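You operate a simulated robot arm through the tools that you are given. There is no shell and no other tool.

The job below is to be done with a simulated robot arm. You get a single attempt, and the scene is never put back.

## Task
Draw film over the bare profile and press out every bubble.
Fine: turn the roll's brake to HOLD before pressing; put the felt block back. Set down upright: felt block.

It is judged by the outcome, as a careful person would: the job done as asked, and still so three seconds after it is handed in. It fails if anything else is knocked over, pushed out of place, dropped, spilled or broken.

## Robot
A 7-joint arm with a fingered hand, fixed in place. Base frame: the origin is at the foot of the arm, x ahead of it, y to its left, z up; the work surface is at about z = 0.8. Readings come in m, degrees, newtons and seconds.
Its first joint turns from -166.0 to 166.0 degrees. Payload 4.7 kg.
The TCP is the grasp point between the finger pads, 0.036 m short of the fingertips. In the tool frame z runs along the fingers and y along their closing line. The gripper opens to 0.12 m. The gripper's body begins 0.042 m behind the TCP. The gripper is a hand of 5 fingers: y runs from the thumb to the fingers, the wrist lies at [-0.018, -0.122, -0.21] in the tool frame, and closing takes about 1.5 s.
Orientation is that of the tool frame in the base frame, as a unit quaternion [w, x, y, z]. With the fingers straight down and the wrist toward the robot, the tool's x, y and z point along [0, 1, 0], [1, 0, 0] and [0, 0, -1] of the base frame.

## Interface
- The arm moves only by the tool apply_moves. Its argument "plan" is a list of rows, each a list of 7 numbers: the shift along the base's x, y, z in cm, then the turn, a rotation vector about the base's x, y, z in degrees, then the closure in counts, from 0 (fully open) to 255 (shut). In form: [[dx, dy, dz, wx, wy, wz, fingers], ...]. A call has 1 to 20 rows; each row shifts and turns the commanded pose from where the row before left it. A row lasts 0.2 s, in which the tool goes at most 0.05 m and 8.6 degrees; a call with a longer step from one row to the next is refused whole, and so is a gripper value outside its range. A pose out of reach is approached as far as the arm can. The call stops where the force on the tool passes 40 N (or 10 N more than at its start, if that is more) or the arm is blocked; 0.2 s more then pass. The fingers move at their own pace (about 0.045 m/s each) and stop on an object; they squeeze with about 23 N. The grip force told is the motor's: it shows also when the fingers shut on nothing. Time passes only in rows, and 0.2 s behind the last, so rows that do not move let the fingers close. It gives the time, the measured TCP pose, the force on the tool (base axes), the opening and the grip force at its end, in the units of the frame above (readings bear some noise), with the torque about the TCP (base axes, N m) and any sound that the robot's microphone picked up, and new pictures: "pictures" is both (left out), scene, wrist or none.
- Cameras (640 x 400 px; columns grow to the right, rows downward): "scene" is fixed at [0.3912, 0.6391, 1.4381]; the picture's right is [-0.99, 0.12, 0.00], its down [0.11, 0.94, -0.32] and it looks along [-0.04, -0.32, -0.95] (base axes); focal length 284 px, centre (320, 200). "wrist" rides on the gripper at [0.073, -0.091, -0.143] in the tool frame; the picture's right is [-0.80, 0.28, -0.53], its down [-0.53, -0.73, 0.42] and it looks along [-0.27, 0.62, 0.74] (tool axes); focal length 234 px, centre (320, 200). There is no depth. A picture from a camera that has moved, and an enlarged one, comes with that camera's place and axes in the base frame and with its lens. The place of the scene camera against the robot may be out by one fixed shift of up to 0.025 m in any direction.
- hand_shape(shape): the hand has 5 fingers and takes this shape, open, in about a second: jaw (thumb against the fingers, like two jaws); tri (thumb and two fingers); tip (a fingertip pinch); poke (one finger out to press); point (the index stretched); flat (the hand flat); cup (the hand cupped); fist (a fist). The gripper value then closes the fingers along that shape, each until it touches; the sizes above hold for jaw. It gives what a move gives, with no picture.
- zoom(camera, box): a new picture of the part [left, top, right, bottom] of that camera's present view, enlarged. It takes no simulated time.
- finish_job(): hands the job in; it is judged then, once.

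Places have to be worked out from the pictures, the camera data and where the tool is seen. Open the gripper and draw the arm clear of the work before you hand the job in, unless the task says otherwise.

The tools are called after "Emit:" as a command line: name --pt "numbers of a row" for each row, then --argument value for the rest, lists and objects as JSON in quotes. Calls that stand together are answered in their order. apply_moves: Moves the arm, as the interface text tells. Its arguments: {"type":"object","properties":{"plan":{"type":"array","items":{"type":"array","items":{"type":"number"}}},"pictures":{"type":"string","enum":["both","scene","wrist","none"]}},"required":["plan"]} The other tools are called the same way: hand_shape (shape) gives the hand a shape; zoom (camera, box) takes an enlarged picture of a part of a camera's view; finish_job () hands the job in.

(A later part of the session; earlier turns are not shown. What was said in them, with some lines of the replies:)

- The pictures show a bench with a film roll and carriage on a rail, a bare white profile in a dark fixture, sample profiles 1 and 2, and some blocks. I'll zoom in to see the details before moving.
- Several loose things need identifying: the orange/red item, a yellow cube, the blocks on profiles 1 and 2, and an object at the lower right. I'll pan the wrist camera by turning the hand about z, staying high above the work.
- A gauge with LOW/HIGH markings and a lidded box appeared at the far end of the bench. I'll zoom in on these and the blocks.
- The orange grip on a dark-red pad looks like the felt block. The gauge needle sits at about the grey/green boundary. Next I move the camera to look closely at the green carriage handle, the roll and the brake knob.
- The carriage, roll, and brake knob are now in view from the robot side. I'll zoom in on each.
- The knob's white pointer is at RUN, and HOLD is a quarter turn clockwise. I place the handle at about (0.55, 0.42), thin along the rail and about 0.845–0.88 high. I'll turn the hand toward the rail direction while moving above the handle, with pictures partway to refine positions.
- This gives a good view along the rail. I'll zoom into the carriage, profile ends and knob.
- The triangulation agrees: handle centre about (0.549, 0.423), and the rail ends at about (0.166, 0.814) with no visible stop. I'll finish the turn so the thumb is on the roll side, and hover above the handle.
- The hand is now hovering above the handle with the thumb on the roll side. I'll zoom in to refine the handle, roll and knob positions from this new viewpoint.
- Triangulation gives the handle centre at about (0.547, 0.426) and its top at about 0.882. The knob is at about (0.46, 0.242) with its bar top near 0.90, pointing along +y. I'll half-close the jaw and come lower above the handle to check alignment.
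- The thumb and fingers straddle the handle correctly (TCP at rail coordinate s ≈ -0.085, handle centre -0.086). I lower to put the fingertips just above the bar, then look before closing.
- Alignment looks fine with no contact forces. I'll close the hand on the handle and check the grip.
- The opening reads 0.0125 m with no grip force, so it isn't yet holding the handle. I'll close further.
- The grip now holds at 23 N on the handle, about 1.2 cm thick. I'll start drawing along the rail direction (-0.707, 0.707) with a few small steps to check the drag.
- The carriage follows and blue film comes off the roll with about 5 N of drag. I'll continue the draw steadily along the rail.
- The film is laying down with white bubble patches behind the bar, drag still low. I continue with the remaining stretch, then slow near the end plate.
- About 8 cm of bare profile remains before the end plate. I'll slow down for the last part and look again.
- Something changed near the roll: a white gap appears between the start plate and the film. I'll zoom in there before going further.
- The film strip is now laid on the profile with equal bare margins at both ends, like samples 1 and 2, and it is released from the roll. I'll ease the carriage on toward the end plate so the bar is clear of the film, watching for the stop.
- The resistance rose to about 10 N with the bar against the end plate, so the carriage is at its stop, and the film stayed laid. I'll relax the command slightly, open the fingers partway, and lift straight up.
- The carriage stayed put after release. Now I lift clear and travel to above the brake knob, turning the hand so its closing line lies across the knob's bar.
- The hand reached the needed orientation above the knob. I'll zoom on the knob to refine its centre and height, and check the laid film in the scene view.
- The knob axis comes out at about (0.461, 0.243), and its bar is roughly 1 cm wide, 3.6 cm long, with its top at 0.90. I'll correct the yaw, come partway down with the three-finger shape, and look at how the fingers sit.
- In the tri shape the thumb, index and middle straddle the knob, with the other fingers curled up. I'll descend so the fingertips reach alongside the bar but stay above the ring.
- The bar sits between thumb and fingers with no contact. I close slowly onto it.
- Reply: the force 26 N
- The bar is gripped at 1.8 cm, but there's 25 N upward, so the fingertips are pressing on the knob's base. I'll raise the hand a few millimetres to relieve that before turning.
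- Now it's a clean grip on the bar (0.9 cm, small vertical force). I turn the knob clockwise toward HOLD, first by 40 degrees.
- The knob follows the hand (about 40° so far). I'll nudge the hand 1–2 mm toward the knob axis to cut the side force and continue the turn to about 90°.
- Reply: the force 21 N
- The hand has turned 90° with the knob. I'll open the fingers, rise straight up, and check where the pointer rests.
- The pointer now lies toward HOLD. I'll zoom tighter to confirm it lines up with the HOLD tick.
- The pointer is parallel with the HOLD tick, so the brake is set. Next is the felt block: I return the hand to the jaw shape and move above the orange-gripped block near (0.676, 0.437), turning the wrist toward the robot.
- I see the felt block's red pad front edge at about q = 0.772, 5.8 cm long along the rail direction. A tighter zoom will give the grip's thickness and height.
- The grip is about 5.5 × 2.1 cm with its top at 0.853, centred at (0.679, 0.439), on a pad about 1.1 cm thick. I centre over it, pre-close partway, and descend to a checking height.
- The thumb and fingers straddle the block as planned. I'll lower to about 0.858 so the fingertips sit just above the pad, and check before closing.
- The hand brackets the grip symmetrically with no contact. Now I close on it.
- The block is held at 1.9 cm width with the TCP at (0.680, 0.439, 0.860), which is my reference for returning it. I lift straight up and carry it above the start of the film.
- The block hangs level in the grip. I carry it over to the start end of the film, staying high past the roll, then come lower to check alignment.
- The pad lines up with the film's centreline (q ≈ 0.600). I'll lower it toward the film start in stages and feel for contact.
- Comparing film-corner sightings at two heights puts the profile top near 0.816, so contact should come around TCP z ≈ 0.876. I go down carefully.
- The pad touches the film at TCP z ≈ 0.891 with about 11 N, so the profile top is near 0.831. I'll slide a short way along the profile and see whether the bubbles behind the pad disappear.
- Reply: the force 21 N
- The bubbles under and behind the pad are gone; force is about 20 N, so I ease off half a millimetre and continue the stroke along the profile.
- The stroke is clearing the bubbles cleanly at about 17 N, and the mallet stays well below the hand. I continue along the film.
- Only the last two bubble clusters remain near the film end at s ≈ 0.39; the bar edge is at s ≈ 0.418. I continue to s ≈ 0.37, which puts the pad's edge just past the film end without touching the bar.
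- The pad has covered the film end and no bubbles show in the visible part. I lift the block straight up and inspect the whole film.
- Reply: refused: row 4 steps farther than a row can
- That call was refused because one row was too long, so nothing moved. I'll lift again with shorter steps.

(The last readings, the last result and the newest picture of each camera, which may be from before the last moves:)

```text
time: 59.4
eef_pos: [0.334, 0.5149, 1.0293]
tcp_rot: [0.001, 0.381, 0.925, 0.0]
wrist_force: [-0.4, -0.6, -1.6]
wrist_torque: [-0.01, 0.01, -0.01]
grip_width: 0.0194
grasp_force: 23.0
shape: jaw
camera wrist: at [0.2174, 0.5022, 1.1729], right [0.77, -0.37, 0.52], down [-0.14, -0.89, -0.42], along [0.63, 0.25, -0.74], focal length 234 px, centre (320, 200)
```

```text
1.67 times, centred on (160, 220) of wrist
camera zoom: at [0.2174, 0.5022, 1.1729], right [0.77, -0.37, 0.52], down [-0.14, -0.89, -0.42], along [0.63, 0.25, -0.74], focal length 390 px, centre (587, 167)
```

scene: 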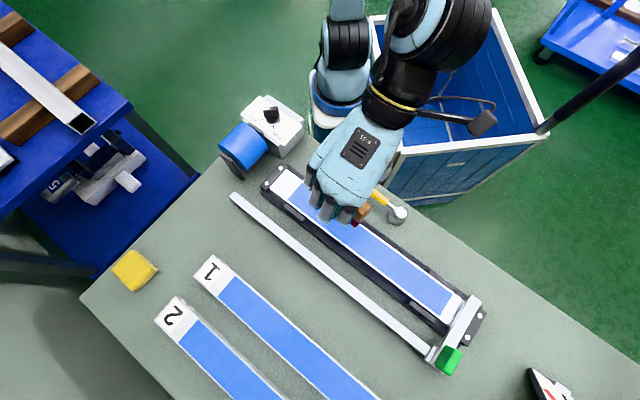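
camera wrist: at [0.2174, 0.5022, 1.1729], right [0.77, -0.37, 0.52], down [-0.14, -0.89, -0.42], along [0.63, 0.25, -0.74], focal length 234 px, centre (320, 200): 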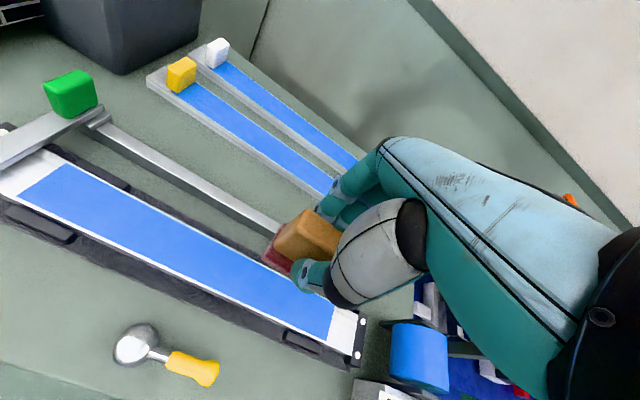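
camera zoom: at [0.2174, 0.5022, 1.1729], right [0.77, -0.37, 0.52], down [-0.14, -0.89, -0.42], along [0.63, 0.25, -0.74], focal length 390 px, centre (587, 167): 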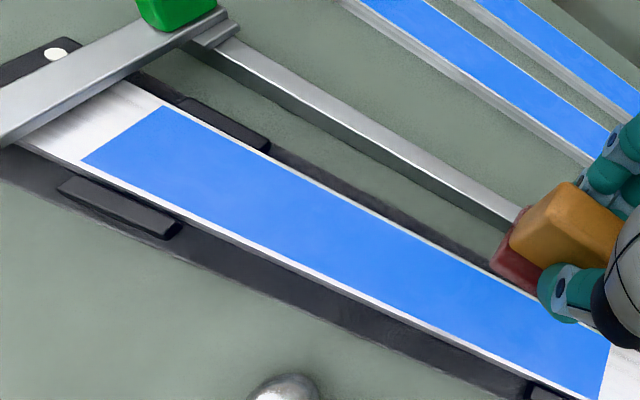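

The visible film is smooth and blue with no bubbles left. Now I carry the felt block back over its original spot, which also clears the view of the film's start end.

Emit:
apply_moves --pt "4.33 -0.95 1 0 0 0 255" --pt "4.33 -0.95 1 0 0 0 255" --pt "4.33 -0.95 1 0 0 0 255" --pt "4.33 -0.95 0 0 0 0 255" --pt "4.33 -0.95 0 0 0 0 255" --pt "4.33 -0.95 0 0 0 0 255" --pt "4.33 -0.95 0 0 0 0 255" --pt "4.29 -0.95 0 0 0 0 255" --pt "0 0 0 0 0 0 255" --pictures "both"

Emit:
zoom --camera "scene" --box '[240, 150, 500, 370]'

Emit:
zoom --camera "scene" --box '[240, 150, 380, 280]'

Emit:
zoom --camera "wrist" --box '[200, 180, 400, 380]'

```text
time: 61.4
eef_pos: [0.6798, 0.4408, 1.0587]
tcp_rot: [0.0, 0.383, 0.924, 0.0]
wrist_force: [0.5, -0.7, -1.9]
wrist_torque: [-0.03, 0.02, 0.0]
grip_width: 0.0195
grasp_force: 22.6
shape: jaw
camera wrist: at [0.5638, 0.4278, 1.2024], right [0.77, -0.37, 0.53], down [-0.14, -0.89, -0.42], along [0.63, 0.25, -0.74], focal length 234 px, centre (320, 200)
```

scene: 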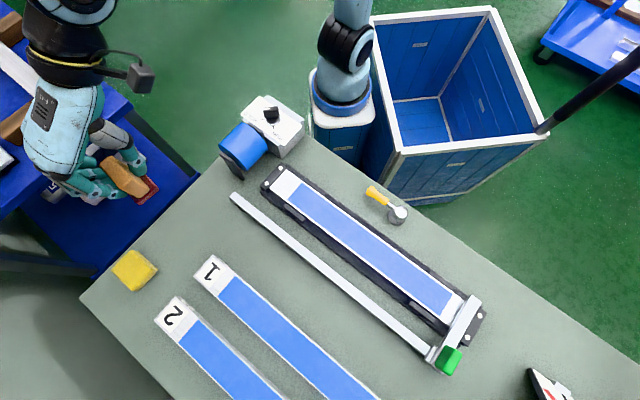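
wrist: 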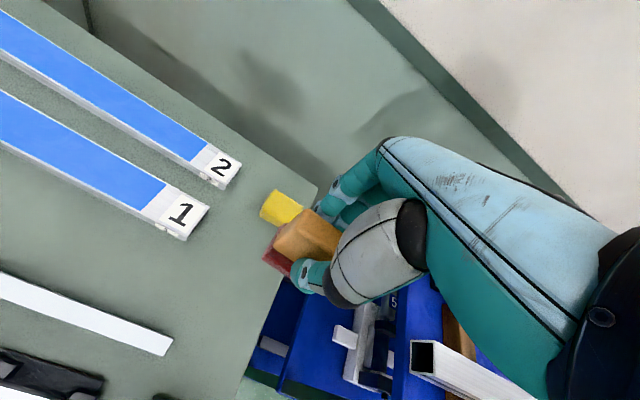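

```text
1.82 times, centred on (370, 260) of scene
camera zoom: at [0.3912, 0.6391, 1.4381], right [-0.99, 0.12, 0.0], down [0.11, 0.94, -0.32], along [-0.04, -0.32, -0.95], focal length 517 px, centre (229, 91)
```

zoom: 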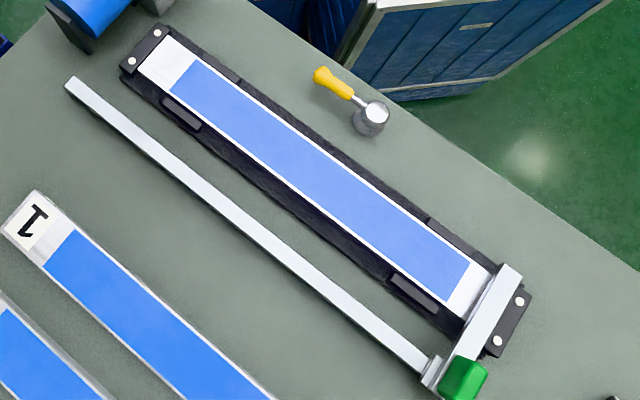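

```text
3.08 times, centred on (310, 215) of scene
camera zoom: at [0.3912, 0.6391, 1.4381], right [-0.99, 0.12, 0.0], down [0.11, 0.94, -0.32], along [-0.04, -0.32, -0.95], focal length 875 px, centre (351, 154)
```

zoom: 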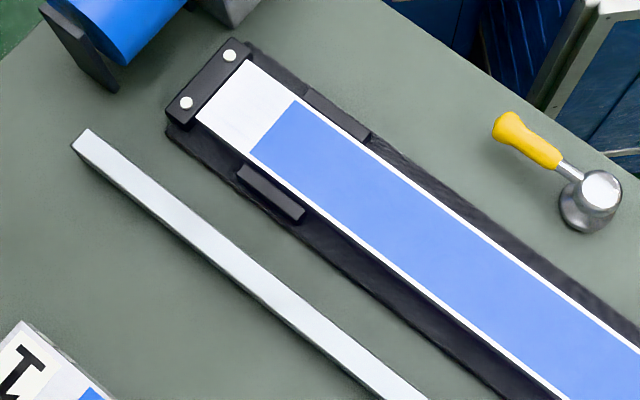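

```text
2.00 times, centred on (300, 280) of wrist
camera zoom: at [0.5638, 0.4278, 1.2024], right [0.77, -0.37, 0.53], down [-0.14, -0.89, -0.42], along [0.63, 0.25, -0.74], focal length 468 px, centre (360, 40)
```

zoom: 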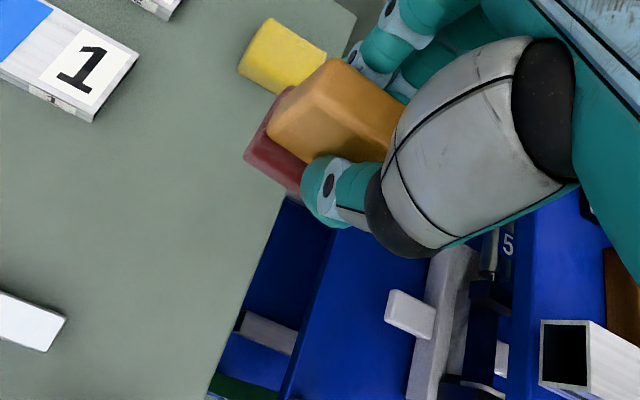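

The whole film is clean from end to end, the knob is still at HOLD and the carriage is at its stop. By my sum of moves, the hand is directly 20 cm above the pickup pose, off by 1 mm in x. I lower the block slowly.

Emit:
apply_moves --pt "0.1 0 -4 0 0 0 255" --pt "0 0 -4 0 0 0 255" --pt "0 0 -4 0 0 0 255" --pt "0 0 -3 0 0 0 255" --pt "0 0 -2 0 0 0 255" --pt "0 0 -1.2 0 0 0 255" --pt "0 0 -0.8 0 0 0 255" --pt "0 0 -0.5 0 0 0 255" --pt "0 0 0 0 0 0 255" --pictures "both"

Emit:
zoom --camera "wrist" --box '[220, 180, 400, 360]'

Emit:
zoom --camera "scene" --box '[120, 140, 260, 260]'

```text
time: 63.4
eef_pos: [0.6814, 0.4399, 0.865]
tcp_rot: [0.001, 0.383, 0.924, -0.001]
wrist_force: [0.1, -0.3, -1.6]
wrist_torque: [0.02, 0.02, 0.01]
grip_width: 0.0198
grasp_force: 22.6
shape: jaw
camera wrist: at [0.5644, 0.4262, 1.0082], right [0.77, -0.37, 0.53], down [-0.14, -0.89, -0.42], along [0.63, 0.25, -0.74], focal length 234 px, centre (320, 200)
```

scene: 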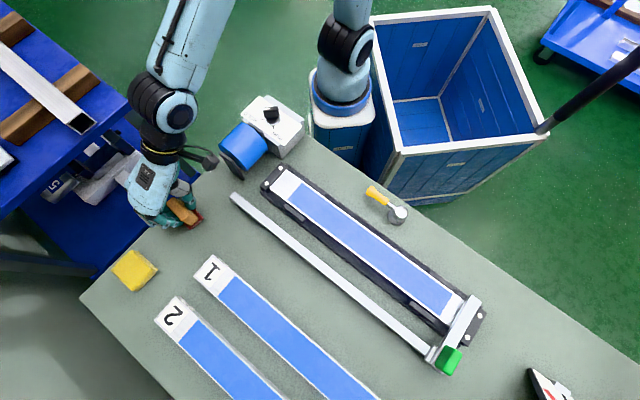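
wrist: 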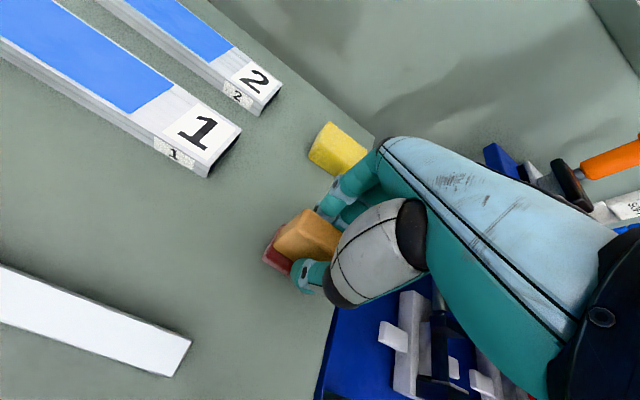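

```text
2.22 times, centred on (310, 270) of wrist
camera zoom: at [0.5644, 0.4262, 1.0082], right [0.77, -0.37, 0.53], down [-0.14, -0.89, -0.42], along [0.63, 0.25, -0.74], focal length 520 px, centre (342, 44)
```

zoom: 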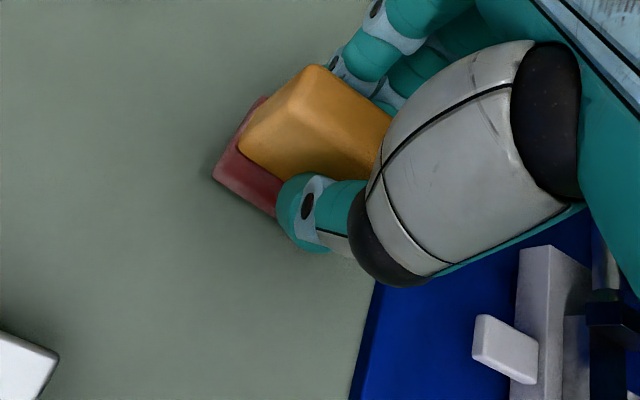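

```text
3.33 times, centred on (190, 200) of scene
camera zoom: at [0.3912, 0.6391, 1.4381], right [-0.99, 0.12, 0.0], down [0.11, 0.94, -0.32], along [-0.04, -0.32, -0.95], focal length 948 px, centre (753, 200)
```

zoom: 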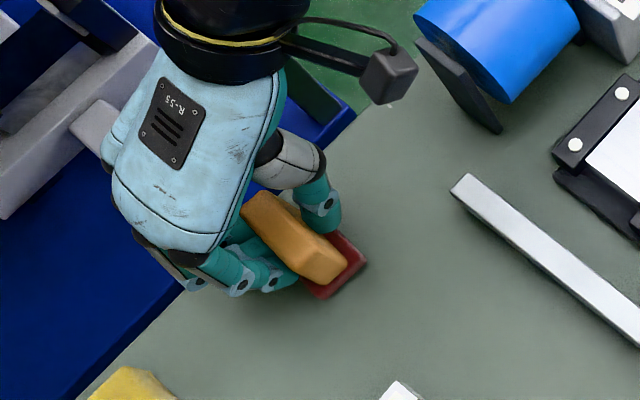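

The block hovers about 4–5 mm above its old place and lines up with the earlier view. I'll lower the last bit until I feel light contact.

Emit:
apply_moves --pt "0 0 -0.2 0 0 0 255" --pt "0 0 -0.2 0 0 0 255" --pt "0 0 0 0 0 0 255" --pictures "wrist"

```text
time: 64.2
eef_pos: [0.6809, 0.44, 0.8609]
tcp_rot: [0.001, 0.383, 0.924, 0.0]
wrist_force: [-1.0, 0.6, -0.9]
wrist_torque: [0.01, 0.01, 0.01]
grip_width: 0.019
grasp_force: 23.1
shape: jaw
camera wrist: at [0.5647, 0.4263, 1.0042], right [0.77, -0.37, 0.53], down [-0.14, -0.89, -0.42], along [0.63, 0.25, -0.74], focal length 234 px, centre (320, 200)
```

wrist: 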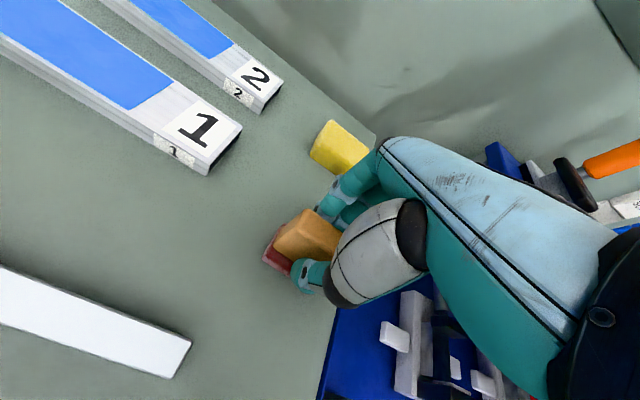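

Still no contact force. I lower another 1–2 mm.

Emit:
apply_moves --pt "0 0 -0.1 0 0 0 255" --pt "0 0 -0.1 0 0 0 255" --pt "0 0 0 0 0 0 255" --pictures "none"

```text
time: 65.0
eef_pos: [0.6813, 0.4392, 0.8585]
tcp_rot: [0.0, 0.383, 0.924, -0.001]
wrist_force: [-0.1, -0.4, -0.9]
wrist_torque: [0.02, -0.03, -0.02]
grip_width: 0.0196
grasp_force: 22.7
shape: jaw
```

Still free, so the block probably moved up slightly in the grip during pressing. I keep going down in 1 mm steps.

Emit:
apply_moves --pt "0 0 -0.1 0 0 0 255" --pt "0 0 -0.05 0 0 0 255" --pt "0 0 0 0 0 0 255" --pictures "none"

```text
time: 65.8
eef_pos: [0.682, 0.4407, 0.8579]
tcp_rot: [-0.001, 0.382, 0.924, 0.001]
wrist_force: [0.4, -1.4, 7.1]
wrist_torque: [0.02, -0.01, 0.03]
grip_width: 0.0194
grasp_force: 23.1
shape: jaw
```

Contact at 7 N: the block is seated on the bench. I open the fingers gradually to release it.

Emit:
apply_moves --pt "0 0 0.05 0 0 0 235" --pt "0 0 0 0 0 0 210" --pt "0 0 0 0 0 0 180" --pt "0 0 0 0 0 0 150" --pt "0 0 0 0 0 0 120" --pt "0 0 0 0 0 0 100" --pt "0 0 0 0 0 0 100" --pictures "both"

Emit:
zoom --camera "wrist" --box '[220, 180, 400, 360]'

Emit:
zoom --camera "scene" --box '[120, 140, 260, 260]'

```text
time: 67.4
eef_pos: [0.6811, 0.4399, 0.8583]
tcp_rot: [0.0, 0.382, 0.924, 0.0]
wrist_force: [-0.4, 0.9, -0.8]
wrist_torque: [0.03, 0.07, 0.01]
grip_width: 0.0723
grasp_force: 0.1
shape: jaw
camera wrist: at [0.5645, 0.4271, 1.0011], right [0.77, -0.37, 0.53], down [-0.14, -0.89, -0.42], along [0.63, 0.25, -0.74], focal length 234 px, centre (320, 200)
```

scene: 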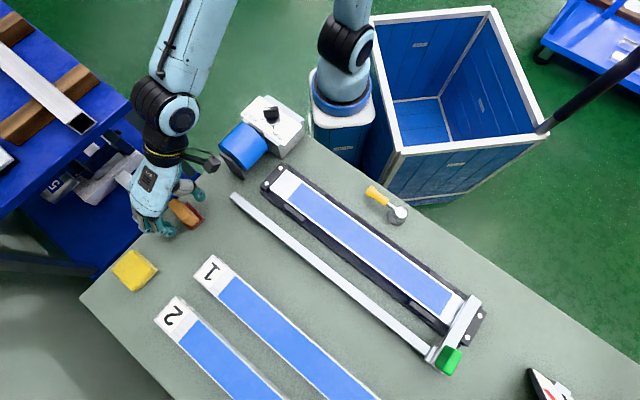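
wrist: 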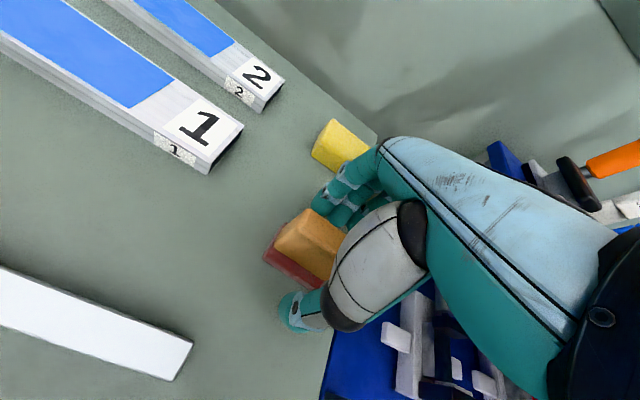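

```text
2.22 times, centred on (310, 270) of wrist
camera zoom: at [0.5645, 0.4271, 1.0011], right [0.77, -0.37, 0.53], down [-0.14, -0.89, -0.42], along [0.63, 0.25, -0.74], focal length 520 px, centre (342, 44)
```

zoom: 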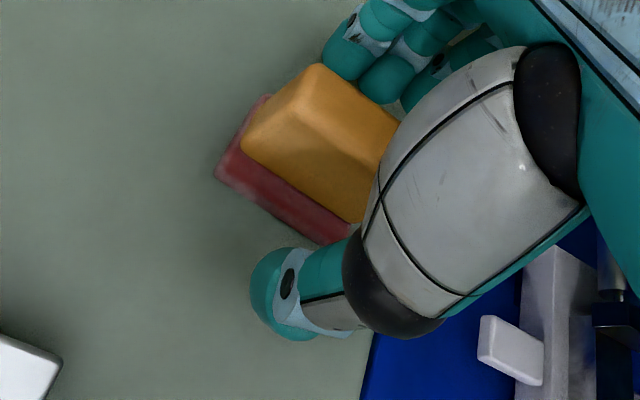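

```text
3.33 times, centred on (190, 200) of scene
camera zoom: at [0.3912, 0.6391, 1.4381], right [-0.99, 0.12, 0.0], down [0.11, 0.94, -0.32], along [-0.04, -0.32, -0.95], focal length 948 px, centre (753, 200)
```

zoom: 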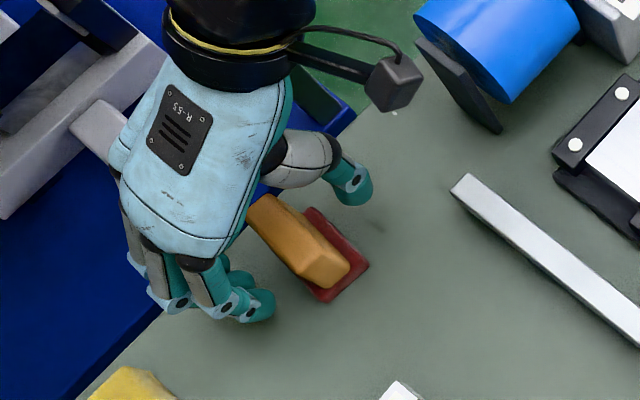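

The block stands upright on its pad where it was. I lift the hand straight up and clear, then compare with the original pictures.

Emit:
apply_moves --pt "0 0 1.5 0 0 0 90" --pt "0 0 3 0 0 0 60" --pt "0 0 4 0 0 0 0" --pt "0 0 4.5 0 0 0 0" --pt "0 0 4.5 0 0 0 0" --pt "-3 -2 2 0 0 0 0" --pt "-4 -2 0 0 0 0 0" --pictures "both"

Emit:
zoom --camera "scene" --box '[160, 185, 220, 235]'

Emit:
zoom --camera "scene" --box '[100, 180, 220, 300]'

```text
time: 69.0
eef_pos: [0.613, 0.399, 1.0532]
tcp_rot: [-0.001, 0.383, 0.924, -0.001]
wrist_force: [0.5, -0.1, -1.2]
wrist_torque: [-0.01, 0.03, -0.03]
grip_width: 0.1196
grasp_force: 0.0
shape: jaw
camera wrist: at [0.4967, 0.3864, 1.197], right [0.77, -0.37, 0.52], down [-0.14, -0.89, -0.42], along [0.63, 0.25, -0.74], focal length 234 px, centre (320, 200)
```

scene: 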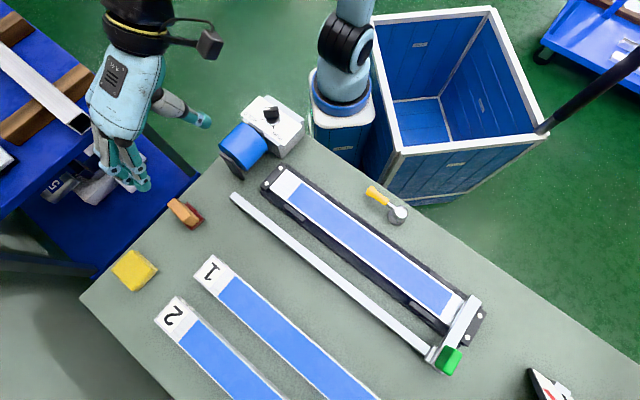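
wrist: 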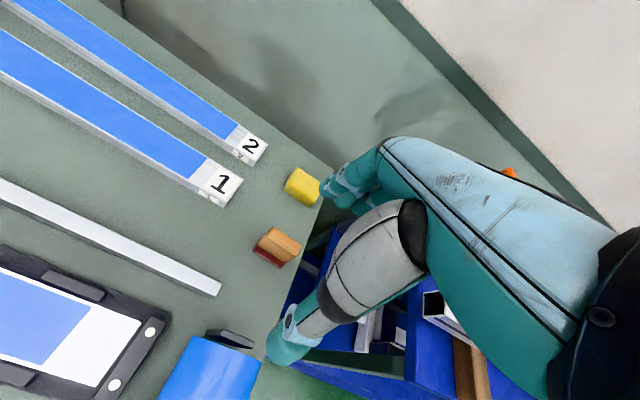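

```text
8.00 times, centred on (190, 210) of scene
camera zoom: at [0.3912, 0.6391, 1.4381], right [-0.99, 0.12, 0.0], down [0.11, 0.94, -0.32], along [-0.04, -0.32, -0.95], focal length 2275 px, centre (1360, 120)
```

zoom: 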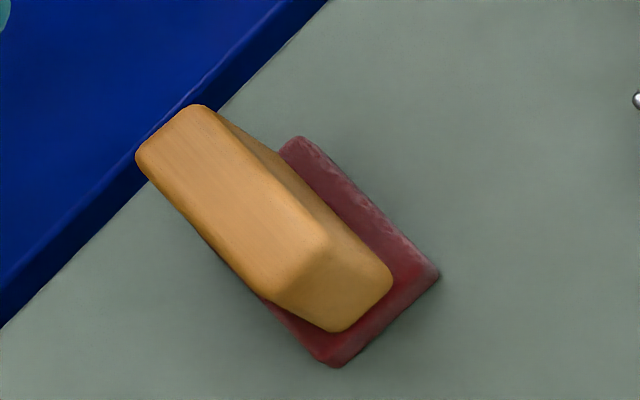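

```text
3.33 times, centred on (160, 240) of scene
camera zoom: at [0.3912, 0.6391, 1.4381], right [-0.99, 0.12, 0.0], down [0.11, 0.94, -0.32], along [-0.04, -0.32, -0.95], focal length 948 px, centre (853, 67)
```

zoom: 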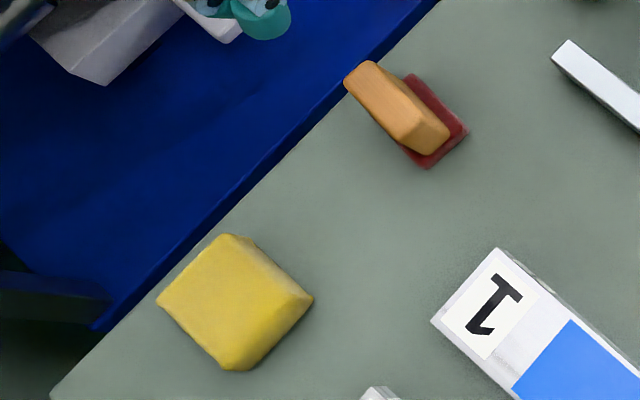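

The felt block is upright and within about 5 mm of where it started. I'll draw the arm up and off to the side of the bench and take a final look.

Emit:
apply_moves --pt "0 0 4 0 0 0 0" --pt "0 0 4 0 0 0 0" --pt "-1.2 -3.9 1 0 0 0 0" --pt "-1.2 -3.9 1 0 0 0 0" --pt "-1.2 -3.9 1 0 0 0 0" --pt "-1.2 -3.9 1 0 0 0 0" --pt "-1.2 -3.9 1 0 0 0 0" --pt "-1.2 -3.9 0 0 0 0 0" --pt "-1.2 -3.9 0 0 0 0 0" --pt "-1.2 -3.9 0 0 0 0 0" --pt "0 0 0 0 0 0 0" --pictures "both"

Emit:
zoom --camera "scene" --box '[230, 90, 330, 180]'

Emit:
zoom --camera "scene" --box '[240, 150, 500, 390]'

```text
time: 71.4
eef_pos: [0.5142, 0.0869, 1.1841]
tcp_rot: [0.0, 0.382, 0.924, 0.0]
wrist_force: [-0.4, 0.1, -0.6]
wrist_torque: [0.01, -0.01, 0.02]
grip_width: 0.1199
grasp_force: 0.1
shape: jaw
camera wrist: at [0.3974, 0.0742, 1.3266], right [0.77, -0.37, 0.53], down [-0.14, -0.89, -0.42], along [0.63, 0.25, -0.74], focal length 234 px, centre (320, 200)
```

scene: 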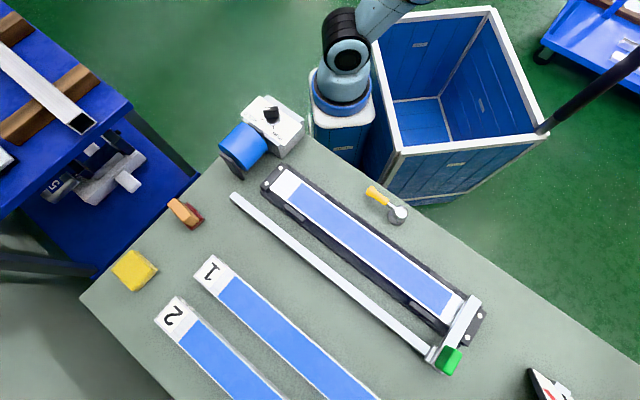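
wrist: 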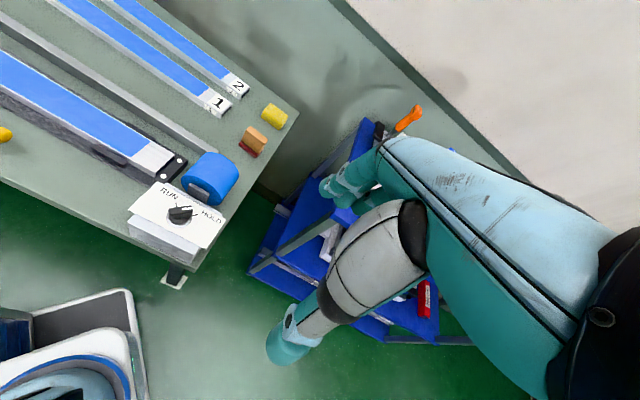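

```text
4.44 times, centred on (280, 135) of scene
camera zoom: at [0.3912, 0.6391, 1.4381], right [-0.99, 0.12, 0.0], down [0.11, 0.94, -0.32], along [-0.04, -0.32, -0.95], focal length 1264 px, centre (498, 489)
```

zoom: 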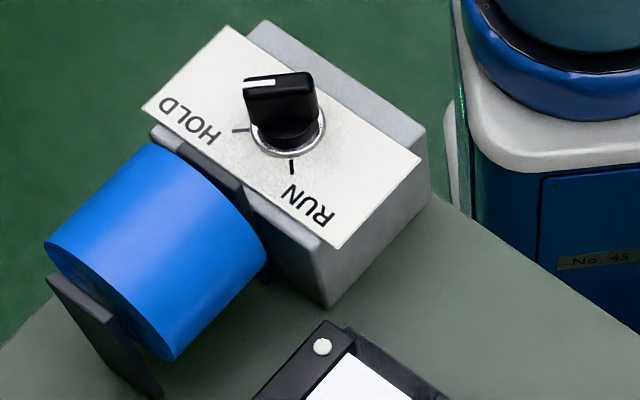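

```text
1.67 times, centred on (370, 270) of scene
camera zoom: at [0.3912, 0.6391, 1.4381], right [-0.99, 0.12, 0.0], down [0.11, 0.94, -0.32], along [-0.04, -0.32, -0.95], focal length 474 px, centre (237, 83)
```

zoom: 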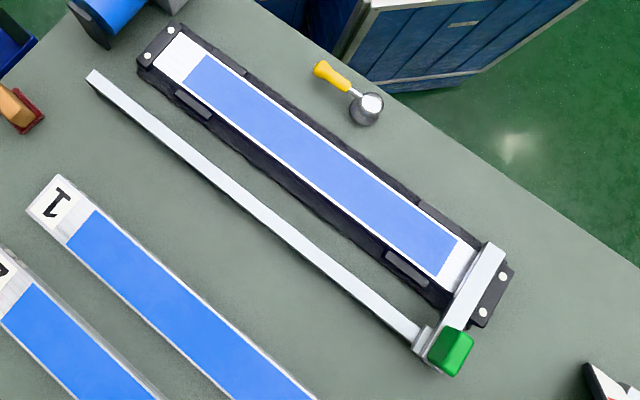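

The film is smooth along its full length, the brake pointer is at HOLD and the carriage is at its end. The felt block is upright back in its place, and nothing else has moved. The hand is open and clear of the bench, so I hand the job in.

Emit:
finish_job

```text
The job is handed in.
```

The job is done and handed in. The film is drawn over the bare profile and the last pictures show no bubbles along its length.

- **Film:** I pulled the carriage along the rail until it stopped at the end plate. The film then lay on the profile by itself, with a bare margin of about 4–5 cm at each end, much like samples 1 and 2.
- **Brake:** I turned the knob from RUN to HOLD before pressing. In the close-up pictures the pointer lines up with the HOLD mark.
- **Pressing:** one pass of the felt block along the centre of the film, at about 11–20 N, cleared all the bubbles. The pad is a little narrower than the film, so a strip of roughly half a centimetre along each edge was not pressed; no bubbles show there.
- **Felt block:** it is back upright on its pad, about 5 mm and 5° off its original position.

In the pictures, nothing else on the bench had moved, and the open hand was clear of the work when I handed in.
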